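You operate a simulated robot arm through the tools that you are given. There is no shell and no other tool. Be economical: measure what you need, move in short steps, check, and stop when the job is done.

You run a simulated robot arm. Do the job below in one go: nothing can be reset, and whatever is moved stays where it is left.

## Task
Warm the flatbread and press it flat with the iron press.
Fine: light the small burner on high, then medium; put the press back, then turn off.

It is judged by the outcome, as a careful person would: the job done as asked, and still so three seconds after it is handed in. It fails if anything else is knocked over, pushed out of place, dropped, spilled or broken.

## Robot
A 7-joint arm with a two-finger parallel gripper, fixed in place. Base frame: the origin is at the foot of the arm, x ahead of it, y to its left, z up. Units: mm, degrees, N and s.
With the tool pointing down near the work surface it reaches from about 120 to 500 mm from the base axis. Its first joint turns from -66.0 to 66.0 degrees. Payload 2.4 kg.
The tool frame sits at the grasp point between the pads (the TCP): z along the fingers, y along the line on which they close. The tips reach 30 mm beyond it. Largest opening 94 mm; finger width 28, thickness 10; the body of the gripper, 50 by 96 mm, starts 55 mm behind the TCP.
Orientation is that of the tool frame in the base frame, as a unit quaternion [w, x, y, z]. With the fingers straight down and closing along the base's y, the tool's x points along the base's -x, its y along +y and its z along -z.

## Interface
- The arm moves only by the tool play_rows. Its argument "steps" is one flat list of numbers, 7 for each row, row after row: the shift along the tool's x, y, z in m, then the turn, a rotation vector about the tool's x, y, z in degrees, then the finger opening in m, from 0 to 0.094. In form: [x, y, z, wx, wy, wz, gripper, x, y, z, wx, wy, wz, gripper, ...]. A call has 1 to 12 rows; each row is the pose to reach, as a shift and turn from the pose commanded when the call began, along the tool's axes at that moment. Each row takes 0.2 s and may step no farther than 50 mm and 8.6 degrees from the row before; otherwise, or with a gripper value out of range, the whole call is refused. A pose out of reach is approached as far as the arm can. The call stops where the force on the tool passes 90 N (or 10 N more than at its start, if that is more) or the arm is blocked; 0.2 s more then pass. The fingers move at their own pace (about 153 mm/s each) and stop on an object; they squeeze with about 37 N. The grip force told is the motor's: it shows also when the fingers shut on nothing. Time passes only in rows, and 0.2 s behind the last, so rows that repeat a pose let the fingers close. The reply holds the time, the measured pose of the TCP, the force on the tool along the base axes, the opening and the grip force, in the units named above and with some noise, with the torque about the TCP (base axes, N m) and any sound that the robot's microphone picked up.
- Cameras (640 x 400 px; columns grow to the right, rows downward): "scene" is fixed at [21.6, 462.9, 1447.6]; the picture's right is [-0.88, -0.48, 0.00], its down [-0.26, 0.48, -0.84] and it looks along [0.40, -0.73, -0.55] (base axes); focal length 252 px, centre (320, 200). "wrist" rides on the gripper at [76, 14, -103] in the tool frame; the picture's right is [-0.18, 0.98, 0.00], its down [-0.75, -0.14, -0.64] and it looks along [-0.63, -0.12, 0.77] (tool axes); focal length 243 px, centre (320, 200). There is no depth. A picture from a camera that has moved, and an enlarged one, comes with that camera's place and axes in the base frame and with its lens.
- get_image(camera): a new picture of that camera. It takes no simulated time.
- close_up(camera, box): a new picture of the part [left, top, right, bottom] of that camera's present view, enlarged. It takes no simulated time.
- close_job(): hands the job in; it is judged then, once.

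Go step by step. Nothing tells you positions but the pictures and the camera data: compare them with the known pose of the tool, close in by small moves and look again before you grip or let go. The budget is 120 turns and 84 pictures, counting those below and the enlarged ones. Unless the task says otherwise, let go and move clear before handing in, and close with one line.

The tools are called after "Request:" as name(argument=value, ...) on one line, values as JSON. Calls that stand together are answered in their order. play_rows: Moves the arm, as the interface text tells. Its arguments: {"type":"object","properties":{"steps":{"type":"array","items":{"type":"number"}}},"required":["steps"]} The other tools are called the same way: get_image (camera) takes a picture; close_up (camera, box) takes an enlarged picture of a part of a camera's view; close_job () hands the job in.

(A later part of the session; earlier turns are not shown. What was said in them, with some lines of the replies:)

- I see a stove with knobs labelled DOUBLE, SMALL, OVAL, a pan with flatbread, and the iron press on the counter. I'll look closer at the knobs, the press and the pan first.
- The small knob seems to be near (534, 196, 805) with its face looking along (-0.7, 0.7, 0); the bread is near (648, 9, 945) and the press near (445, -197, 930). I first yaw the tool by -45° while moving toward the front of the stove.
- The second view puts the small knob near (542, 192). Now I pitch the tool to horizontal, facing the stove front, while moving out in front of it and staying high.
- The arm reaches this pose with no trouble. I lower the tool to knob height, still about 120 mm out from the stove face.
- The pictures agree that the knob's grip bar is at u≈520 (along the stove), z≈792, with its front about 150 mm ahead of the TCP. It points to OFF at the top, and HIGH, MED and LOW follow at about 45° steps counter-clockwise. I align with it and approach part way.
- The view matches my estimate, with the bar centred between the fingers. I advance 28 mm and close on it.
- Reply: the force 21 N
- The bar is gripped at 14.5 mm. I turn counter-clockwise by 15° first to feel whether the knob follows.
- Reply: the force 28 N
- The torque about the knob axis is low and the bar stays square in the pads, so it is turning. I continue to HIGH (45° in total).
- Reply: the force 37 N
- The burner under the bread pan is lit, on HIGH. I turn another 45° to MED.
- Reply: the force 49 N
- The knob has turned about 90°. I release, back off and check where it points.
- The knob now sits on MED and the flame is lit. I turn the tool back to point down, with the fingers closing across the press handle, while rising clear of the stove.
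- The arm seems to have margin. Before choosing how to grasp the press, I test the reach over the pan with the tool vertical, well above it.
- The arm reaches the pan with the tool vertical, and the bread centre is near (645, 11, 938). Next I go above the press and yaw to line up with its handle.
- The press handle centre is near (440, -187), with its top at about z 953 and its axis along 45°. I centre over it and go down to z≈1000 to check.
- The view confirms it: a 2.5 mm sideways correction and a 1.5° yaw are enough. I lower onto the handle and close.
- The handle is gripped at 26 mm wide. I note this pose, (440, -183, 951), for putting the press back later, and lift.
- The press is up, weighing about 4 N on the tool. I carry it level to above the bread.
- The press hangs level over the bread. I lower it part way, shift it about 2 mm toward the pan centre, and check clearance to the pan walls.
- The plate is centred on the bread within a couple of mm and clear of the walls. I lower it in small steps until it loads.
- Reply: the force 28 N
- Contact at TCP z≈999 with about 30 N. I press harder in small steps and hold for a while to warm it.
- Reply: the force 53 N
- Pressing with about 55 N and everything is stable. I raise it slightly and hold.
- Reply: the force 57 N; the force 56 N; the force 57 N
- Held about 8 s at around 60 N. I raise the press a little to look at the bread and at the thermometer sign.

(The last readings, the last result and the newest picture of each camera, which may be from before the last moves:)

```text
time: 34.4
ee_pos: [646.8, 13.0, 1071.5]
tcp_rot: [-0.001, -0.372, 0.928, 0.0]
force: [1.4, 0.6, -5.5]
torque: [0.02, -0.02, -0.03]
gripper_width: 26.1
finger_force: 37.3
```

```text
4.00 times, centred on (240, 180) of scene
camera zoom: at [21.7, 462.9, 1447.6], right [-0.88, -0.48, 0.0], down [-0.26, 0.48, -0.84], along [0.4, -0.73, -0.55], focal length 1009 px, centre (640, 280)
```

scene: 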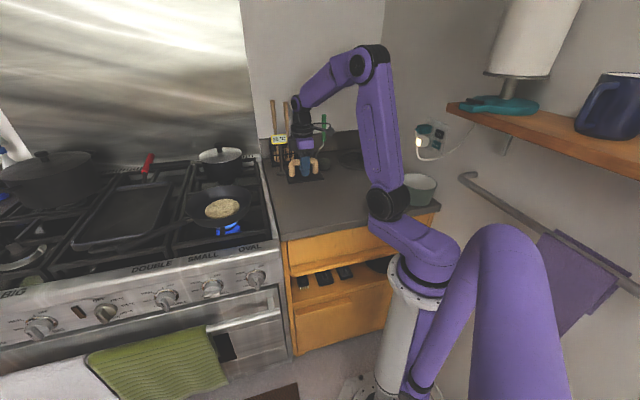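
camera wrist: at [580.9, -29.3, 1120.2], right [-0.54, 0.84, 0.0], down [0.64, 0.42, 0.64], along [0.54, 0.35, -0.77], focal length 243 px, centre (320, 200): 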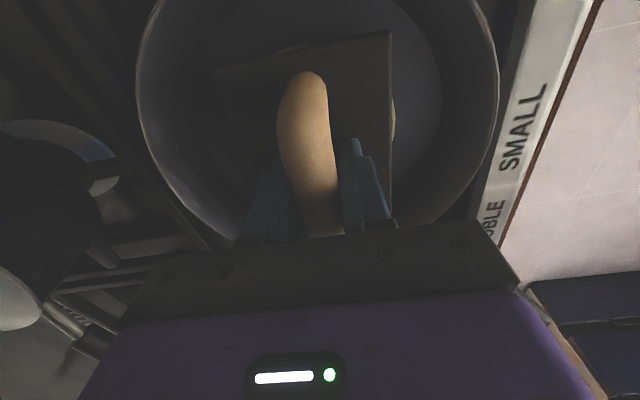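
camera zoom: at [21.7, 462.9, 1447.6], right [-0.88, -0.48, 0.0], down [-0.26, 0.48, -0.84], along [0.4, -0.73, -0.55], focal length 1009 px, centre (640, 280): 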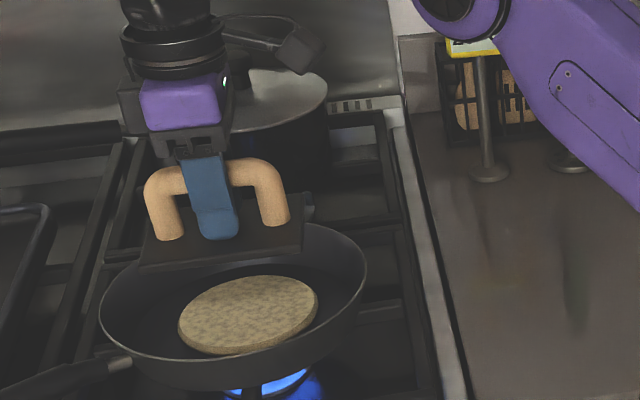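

The bumps are pressed flat. Now I carry the press back to above its original spot.

Request:
play_rows(steps=[0.015, 0, -0.005, 0, 0, 0, 0, 0.05, 0, -0.01, 0, 0, 0, 0, 0.09, 0, -0.01, 0, 0, 0, 0, 0.13, 0, -0.01, 0, 0, 0, 0, 0.17, 0, -0.01, 0, 0, 0, 0, 0.21, 0, -0.01, 0, 0, 0, 0, 0.245, 0, -0.01, 0, 0, 0, 0, 0.27, -0.0005, -0.01, 0, 0, 0, 0, 0.285, -0.0006, 0, 0, 0, 0, 0, 0.285, -0.0006, 0, 0, 0, 0, 0])

Request:
get_image(camera="scene")

Request:
close_up(camera="scene", box=[240, 110, 340, 172])

```text
time: 36.6
ee_pos: [440.2, -182.3, 1074.4]
tcp_rot: [0.0, -0.37, 0.929, 0.0]
force: [-0.9, 0.2, -4.6]
torque: [-0.01, 0.06, -0.01]
gripper_width: 26.0
finger_force: 37.4
```

```text
40 pictures are left
```

scene: 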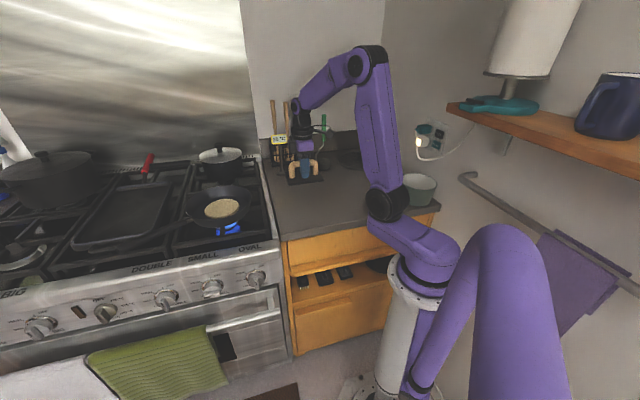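

```text
6.40 times, centred on (290, 141) of scene
camera zoom: at [21.7, 462.8, 1447.6], right [-0.88, -0.48, 0.0], down [-0.26, 0.48, -0.84], along [0.4, -0.73, -0.55], focal length 1614 px, centre (512, 578)
```

zoom: 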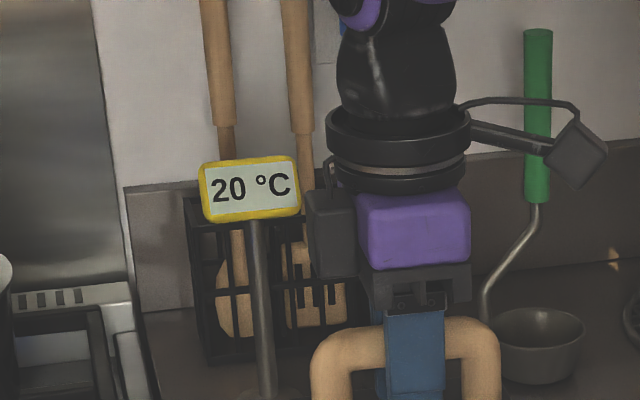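

The thermometer still shows 20 °C; it stands on the counter. I lower the press onto its old spot.

Request:
play_rows(steps=[0.0005, -0.0005, 0.035, 0, 0, 0, 0, 0.0005, -0.0005, 0.07, 0, 0, 0, 0, 0.0005, -0.0005, 0.1, 0, 0, 0, 0, 0.0005, -0.0005, 0.115, 0, 0, 0, 0, 0.0005, -0.0005, 0.12, 0, 0, 0, 0, 0.0005, -0.0005, 0.1235, 0, 0, 0, 0, 0.0005, -0.0005, 0.1235, 0, 0, 0, 0])

Request:
close_up(camera="scene", box=[250, 140, 370, 215])

Request:
close_up(camera="scene", box=[170, 175, 270, 237])

```text
time: 38.2
ee_pos: [439.0, -184.2, 949.5]
tcp_rot: [0.0, -0.37, 0.929, 0.0]
force: [-0.3, 0.0, -4.4]
torque: [0.0, -0.01, -0.01]
gripper_width: 25.9
finger_force: 36.7
```

```text
5.33 times, centred on (310, 178) of scene
camera zoom: at [21.7, 462.8, 1447.6], right [-0.88, -0.48, 0.0], down [-0.26, 0.48, -0.84], along [0.4, -0.73, -0.55], focal length 1345 px, centre (373, 320)
```

zoom: 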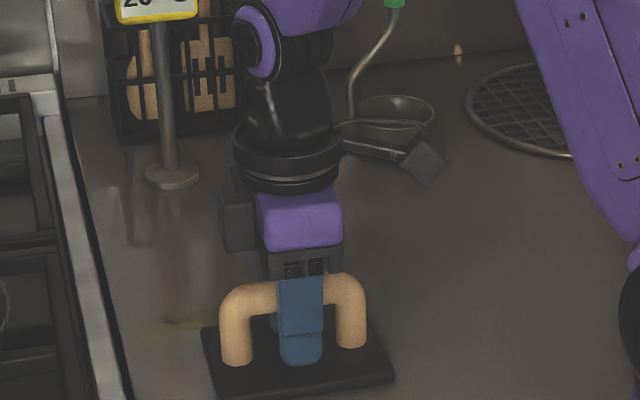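

```text
6.40 times, centred on (220, 206) of scene
camera zoom: at [21.7, 462.8, 1447.6], right [-0.88, -0.48, 0.0], down [-0.26, 0.48, -0.84], along [0.4, -0.73, -0.55], focal length 1614 px, centre (960, 162)
```

zoom: 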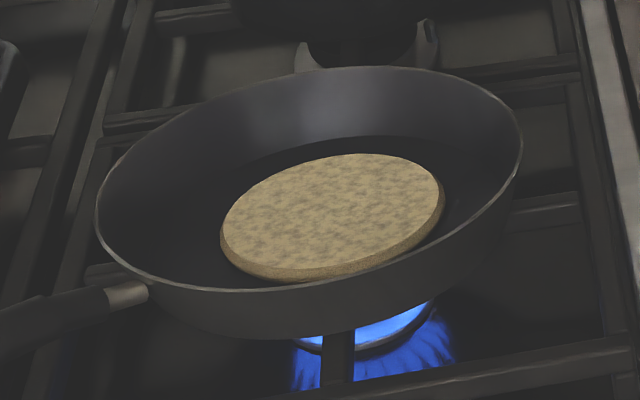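

The press still hangs on the fingers, so it is not quite down. I lower it millimetre by millimetre.

Request:
play_rows(steps=[0, 0, 0.001, 0, 0, 0, 0, 0, 0, 0.002, 0, 0, 0, 0, 0, 0, 0.002, 0, 0, 0, 0])

```text
time: 39.0
ee_pos: [439.1, -184.5, 950.6]
tcp_rot: [0.0, -0.37, 0.929, 0.0]
force: [-7.6, -2.2, 12.5]
torque: [0.55, -0.58, 0.13]
gripper_width: 26.1
finger_force: 37.1
```

It is resting on the counter now. I release and rise straight up.

Request:
play_rows(steps=[0, 0, -0.0015, 0, 0, 0, 0.0, 0, 0, -0.0015, 0, 0, 0, 0.03, 0, 0, -0.0015, 0, 0, 0, 0.055, 0, 0, -0.0015, 0, 0, 0, 0.06, 0, 0, -0.03, 0, 0, 0, 0.06, 0, 0, -0.07, 0, 0, 0, 0.06, 0, 0, -0.11, 0, 0, 0, 0.06])

Request:
get_image(camera="wrist")

Request:
close_up(camera="scene", box=[170, 130, 350, 242])

```text
time: 40.6
ee_pos: [435.5, -183.1, 1059.7]
tcp_rot: [-0.001, -0.371, 0.929, 0.001]
force: [-0.2, 0.1, -0.1]
torque: [0.01, 0.01, 0.02]
gripper_width: 60.2
finger_force: 0.1
```

```text
36 pictures are left
camera wrist: at [372.0, -226.0, 1161.4], right [-0.54, 0.84, 0.0], down [0.64, 0.42, 0.64], along [0.54, 0.35, -0.77], focal length 243 px, centre (320, 200)
```

wrist: 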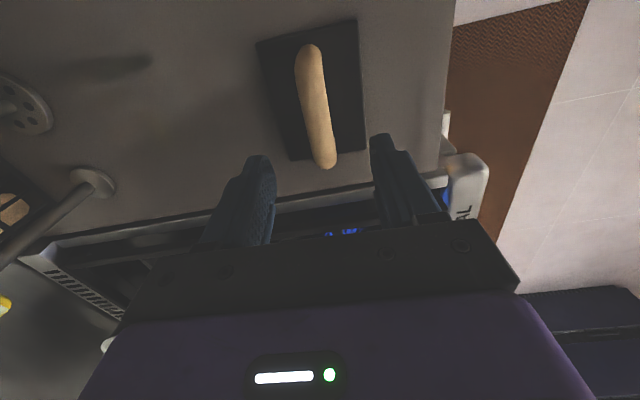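

```text
3.56 times, centred on (260, 186) of scene
camera zoom: at [21.6, 462.9, 1447.6], right [-0.88, -0.48, 0.0], down [-0.26, 0.48, -0.84], along [0.4, -0.73, -0.55], focal length 897 px, centre (533, 250)
```

zoom: 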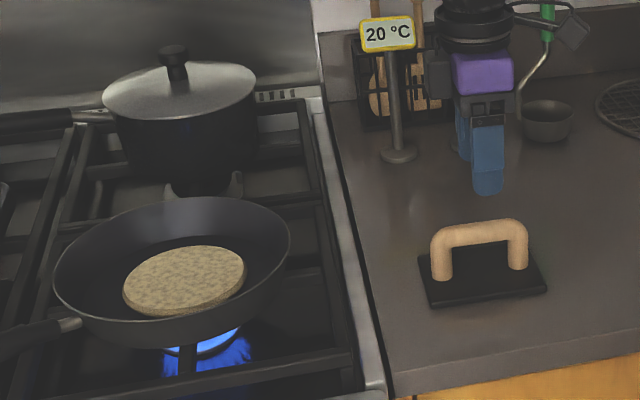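

The press is back on its mark. I move over to the front of the stove again, by the same way as before.

Request:
play_rows(steps=[-0.0289, 0.0295, -0.0023, 0, 0, -0.15, 0.05, -0.0578, 0.0589, -0.0046, 0, 0, -0.3, 0.05, -0.0867, 0.0884, -0.0069, 0, 0, -0.45, 0.05, -0.1156, 0.1179, -0.0092, 0, 0, -0.6, 0.05, -0.1445, 0.1474, -0.0115, 0, 0, -0.75, 0.05, -0.1734, 0.1768, -0.0138, 0, 0, -0.9, 0.05, -0.2023, 0.2063, -0.0161, 0, 0, -1.05, 0.05, -0.2312, 0.2358, -0.0184, 0, 0, -1.2, 0.05, -0.2601, 0.2652, -0.0207, 0, 0, -1.35, 0.05, -0.289, 0.2947, -0.023, 0, 0, -1.5, 0.05])

Request:
close_up(camera="scene", box=[140, 140, 300, 240])

```text
time: 42.8
ee_pos: [445.1, 230.8, 1083.5]
tcp_rot: [0.0, -0.383, 0.924, 0.0]
force: [0.0, -0.1, -0.7]
torque: [0.0, 0.0, 0.0]
gripper_width: 50.0
finger_force: 0.0
```

```text
4.00 times, centred on (220, 190) of scene
camera zoom: at [21.6, 462.9, 1447.6], right [-0.88, -0.48, 0.0], down [-0.26, 0.48, -0.84], along [0.4, -0.73, -0.55], focal length 1009 px, centre (720, 240)
```

zoom: 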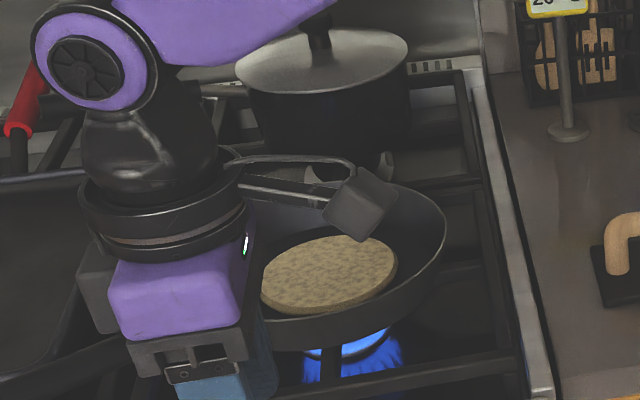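

I rotate the tool back to horizontal and go down to knob height along the path used before.

Request:
play_rows(steps=[-0.0037, 0.004, 0.0266, 8.18, 0, 0, 0.05, -0.0075, 0.008, 0.0533, 16.36, 0, 0, 0.05, -0.0112, 0.0119, 0.0799, 24.55, 0, 0, 0.05, -0.0149, 0.0159, 0.1065, 32.73, 0, 0, 0.05, -0.0186, 0.0199, 0.1332, 40.91, 0, 0, 0.05, -0.0224, 0.0239, 0.1598, 49.09, 0, 0, 0.05, -0.0261, 0.0279, 0.1865, 57.27, 0, 0, 0.05, -0.0298, 0.0319, 0.2131, 65.45, 0, 0, 0.05, -0.0335, 0.0358, 0.2397, 73.64, 0, 0, 0.05, -0.0373, 0.0398, 0.2664, 81.82, 0, 0, 0.05, -0.041, 0.0438, 0.293, 90, 0, 0, 0.05])

Request:
get_image(camera="wrist")

Request:
close_up(camera="scene", box=[170, 175, 270, 237])

```text
time: 45.2
ee_pos: [443.9, 289.9, 788.6]
tcp_rot: [-0.272, 0.27, -0.652, 0.654]
force: [0.6, 0.3, 0.3]
torque: [0.03, 0.01, -0.02]
gripper_width: 50.0
finger_force: 0.0
```

```text
33 pictures are left
camera wrist: at [317.5, 307.6, 773.3], right [0.13, 0.13, -0.98], down [0.08, 0.99, 0.14], along [0.99, -0.1, 0.12], focal length 243 px, centre (320, 200)
```

wrist: 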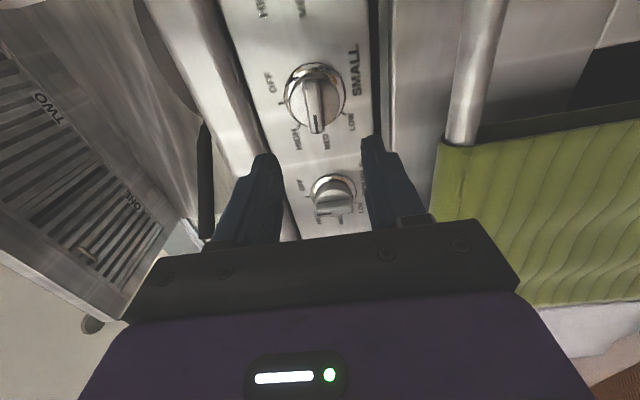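

```text
6.40 times, centred on (220, 206) of scene
camera zoom: at [21.6, 462.9, 1447.6], right [-0.88, -0.48, 0.0], down [-0.26, 0.48, -0.84], along [0.4, -0.73, -0.55], focal length 1614 px, centre (960, 162)
```

zoom: 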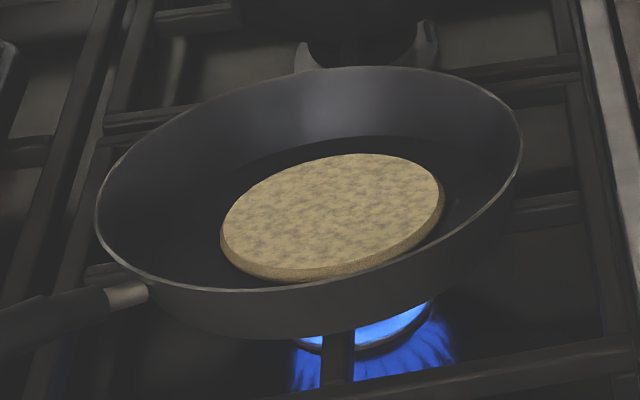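

The bread lies flat over the flame and shows no scorching. I align with the knob bar, go part way in, and give it some more seconds of warming.

Request:
play_rows(steps=[-0.001, -0.003, 0.026, 0, 0, 0, 0.05, -0.001, -0.003, 0.052, 0, 0, 0, 0.05, -0.001, -0.003, 0.079, 0, 0, 0, 0.05, -0.001, -0.003, 0.079, 0, 0, 0, 0.05, -0.001, -0.003, 0.079, 0, 0, 0, 0.05, -0.001, -0.003, 0.079, 0, 0, 0, 0.05, -0.001, -0.003, 0.079, 0, 0, 0, 0.05, -0.001, -0.003, 0.079, 0, 0, 0, 0.05, -0.001, -0.003, 0.079, 0, 0, 0, 0.05, -0.001, -0.003, 0.079, 0, 0, 0, 0.05, -0.001, -0.003, 0.079, 0, 0, 0, 0.05, -0.001, -0.003, 0.079, 0, 0, 0, 0.05])

Request:
play_rows(steps=[0, 0, 0, 0, 0, 0, 0.05, 0, 0, 0, 0, 0, 0, 0.05, 0, 0, 0, 0, 0, 0, 0.05, 0, 0, 0, 0, 0, 0, 0.05, 0, 0, 0, 0, 0, 0, 0.05, 0, 0, 0, 0, 0, 0, 0.05, 0, 0, 0, 0, 0, 0, 0.05, 0, 0, 0, 0, 0, 0, 0.05, 0, 0, 0, 0, 0, 0, 0.05, 0, 0, 0, 0, 0, 0, 0.05, 0, 0, 0, 0, 0, 0, 0.05, 0, 0, 0, 0, 0, 0, 0.05])

Request:
play_rows(steps=[0, 0, 0, 0, 0, 0, 0.05, 0, 0, 0, 0, 0, 0, 0.05, 0, 0, 0, 0, 0, 0, 0.05, 0, 0, 0, 0, 0, 0, 0.05, 0, 0, 0, 0, 0, 0, 0.05, 0, 0, 0, 0, 0, 0, 0.05, 0, 0, 0, 0, 0, 0, 0.05, 0, 0, 0, 0, 0, 0, 0.05, 0, 0, 0, 0, 0, 0, 0.05, 0, 0, 0, 0, 0, 0, 0.05, 0, 0, 0, 0, 0, 0, 0.05, 0, 0, 0, 0, 0, 0, 0.05])

Request:
play_rows(steps=[0, 0, 0, 0, 0, 0, 0.05, 0, 0, 0, 0, 0, 0, 0.05, 0, 0, 0, 0, 0, 0, 0.05, 0, 0, 0, 0, 0, 0, 0.05, 0, 0, 0, 0, 0, 0, 0.05, 0, 0, 0, 0, 0, 0, 0.05, 0, 0, 0, 0, 0, 0, 0.05, 0, 0, 0, 0, 0, 0, 0.05, 0, 0, 0, 0, 0, 0, 0.05, 0, 0, 0, 0, 0, 0, 0.05, 0, 0, 0, 0, 0, 0, 0.05, 0, 0, 0, 0, 0, 0, 0.05])

Request:
get_image(camera="wrist")

Request:
close_up(camera="scene", box=[170, 175, 270, 237])

```text
time: 47.8
ee_pos: [501.5, 232.9, 792.3]
tcp_rot: [0.271, -0.271, 0.653, -0.653]
force: [-0.3, -0.3, -0.1]
torque: [-0.01, 0.03, 0.01]
gripper_width: 50.1
finger_force: 0.1
```

```text
time: 50.4
ee_pos: [500.9, 234.2, 792.0]
tcp_rot: [0.271, -0.27, 0.653, -0.653]
force: [1.5, 1.1, 0.1]
torque: [0.01, 0.01, 0.02]
gripper_width: 50.0
finger_force: 0.2
```

```text
time: 53.0
ee_pos: [500.8, 232.7, 793.2]
tcp_rot: [-0.27, 0.271, -0.653, 0.654]
force: [0.0, 0.1, 1.4]
torque: [-0.01, -0.03, 0.03]
gripper_width: 49.9
finger_force: 0.0
```

```text
time: 55.6
ee_pos: [500.0, 233.9, 792.3]
tcp_rot: [0.27, -0.271, 0.654, -0.653]
force: [-0.9, 0.1, 0.0]
torque: [0.01, -0.01, 0.0]
gripper_width: 50.1
finger_force: 0.1
```

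```text
31 pictures are left
camera wrist: at [374.9, 251.1, 777.2], right [0.13, 0.13, -0.98], down [0.08, 0.99, 0.14], along [0.99, -0.1, 0.12], focal length 243 px, centre (320, 200)
```

wrist: 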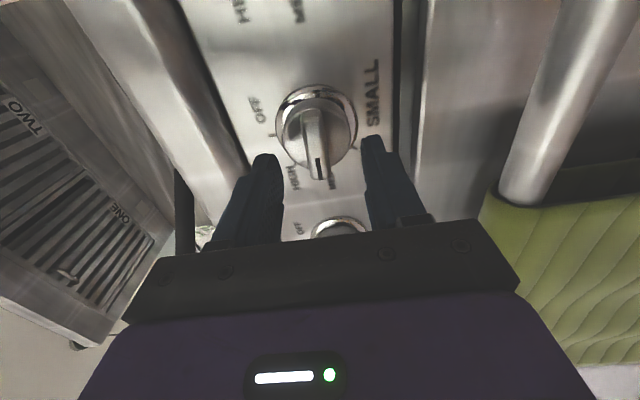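

```text
6.40 times, centred on (220, 206) of scene
camera zoom: at [21.6, 462.9, 1447.6], right [-0.88, -0.48, 0.0], down [-0.26, 0.48, -0.84], along [0.4, -0.73, -0.55], focal length 1614 px, centre (960, 162)
```

zoom: 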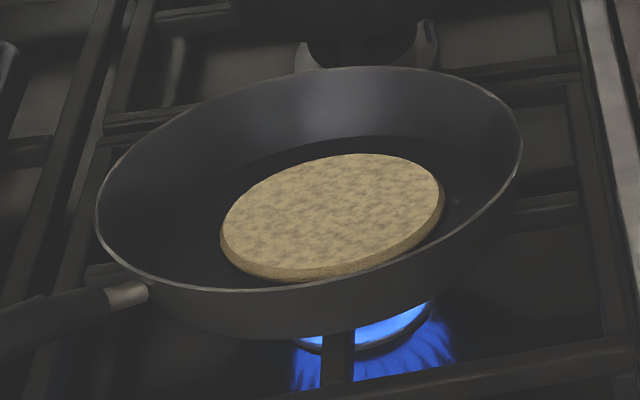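

Nearly 50 s of heat and still no scorching, so it is time to turn off. I advance and grip the knob bar.

Request:
play_rows(steps=[0, 0, 0.014, 0, 0, 0, 0.05, 0, 0, 0.028, 0, 0, 0, 0.05, 0, 0, 0.028, 0, 0, 0, 0.0, 0, 0, 0.028, 0, 0, 0, 0.0, 0, 0, 0.028, 0, 0, 0, 0.0])

```text
time: 56.8
ee_pos: [519.2, 214.7, 795.0]
tcp_rot: [-0.275, 0.269, -0.651, 0.655]
force: [-10.6, 8.1, 25.7]
torque: [-0.01, 0.04, 0.18]
gripper_width: 14.5
finger_force: 44.7
```

Gripped; the axis sits about 3 mm higher than commanded, so I correct for that while turning clockwise 90° to OFF.

Request:
play_rows(steps=[0, -0.0025, 0, 0, 0, 7.5, 0, 0, -0.0025, 0, 0, 0, 15, 0, 0, -0.0025, 0, 0, 0, 22.5, 0, 0, -0.0025, 0, 0, 0, 30, 0, 0, -0.0025, 0, 0, 0, 37.5, 0, 0, -0.0025, 0, 0, 0, 45, 0, 0, -0.0025, 0, 0, 0, 52.5, 0, 0, -0.0025, 0, 0, 0, 60, 0, 0, -0.0025, 0, 0, 0, 67.5, 0, 0, -0.0025, 0, 0, 0, 75, 0, 0, -0.0025, 0, 0, 0, 82.5, 0, 0, -0.0025, 0, 0, 0, 90, 0])

Request:
get_image(camera="wrist")

Request:
close_up(camera="scene", box=[140, 180, 300, 280])

```text
time: 59.4
ee_pos: [519.8, 215.6, 794.2]
tcp_rot: [0.654, 0.272, 0.653, -0.269]
force: [-2.0, 12.8, 0.9]
torque: [-0.54, -0.47, 0.18]
gripper_width: 15.1
finger_force: 44.6
```

```text
29 pictures are left
camera wrist: at [458.3, 297.3, 717.4], right [0.69, 0.69, 0.19], down [-0.56, 0.35, 0.75], along [0.46, -0.63, 0.63], focal length 243 px, centre (320, 200)
```

wrist: 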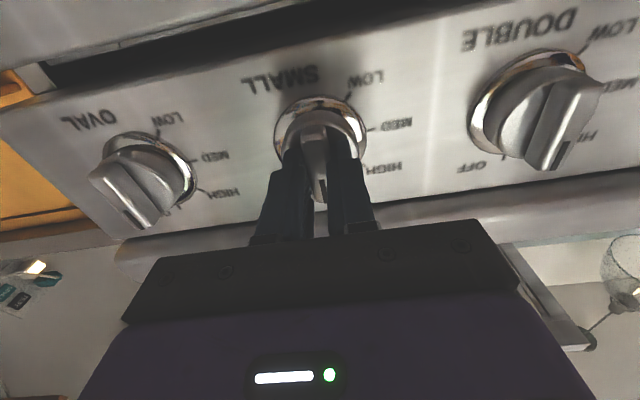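

```text
4.00 times, centred on (220, 230) of scene
camera zoom: at [21.5, 463.1, 1447.5], right [-0.88, -0.48, 0.0], down [-0.26, 0.48, -0.84], along [0.4, -0.73, -0.55], focal length 1009 px, centre (720, 80)
```

zoom: 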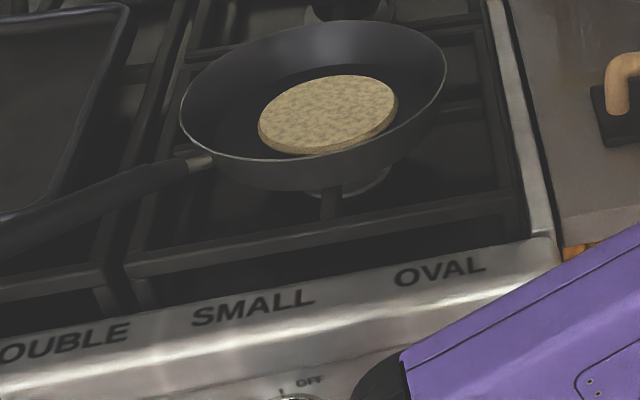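

The flame is out. I release the knob, back away and check where it ended up.

Request:
play_rows(steps=[0, 0, 0, 0, 0, 0, 0.04, 0, 0, 0, 0, 0, 0, 0.05, 0, 0, -0.03, 0, 0, 0, 0.05, 0, 0, -0.07, 0, 0, 0, 0.05, 0, 0, -0.11, 0, 0, 0, 0.05])

Request:
close_up(camera="wrist", box=[160, 0, 480, 200])

Request:
get_image(camera="scene")

```text
time: 60.6
ee_pos: [443.8, 290.4, 794.0]
tcp_rot: [0.653, 0.27, 0.654, -0.27]
force: [0.1, 0.1, -0.2]
torque: [0.01, 0.0, -0.01]
gripper_width: 50.0
finger_force: 0.1
```

```text
2.00 times, centred on (320, 100) of wrist
camera zoom: at [380.7, 372.5, 716.5], right [0.7, 0.69, 0.18], down [-0.55, 0.35, 0.75], along [0.46, -0.63, 0.63], focal length 485 px, centre (320, 400)
```

zoom: 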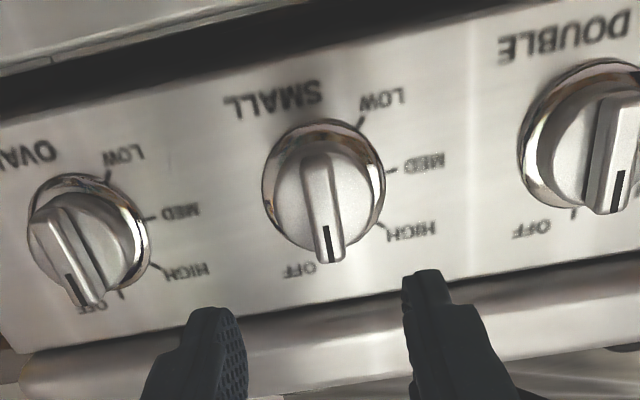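

```text
26 pictures are left
```

scene: 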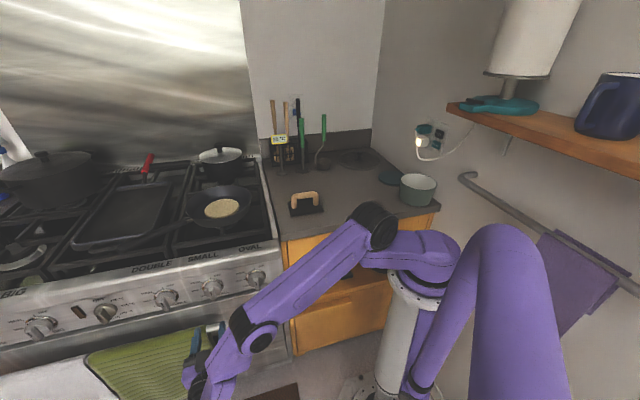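

The knob is on OFF with the flame out, the flatbread is flat in the pan, the press is back on its spot, and the arm is clear of everything. I hand in now.

Request:
close_job()

```text
The job is handed in.
```

The flatbread had about 50 seconds on the small burner (lit on high, then medium) and is pressed flat. The press is back in its place and the burner is off. I didn't measure the bread's temperature: the only thermometer I saw stayed on the counter, reading 20 °C.
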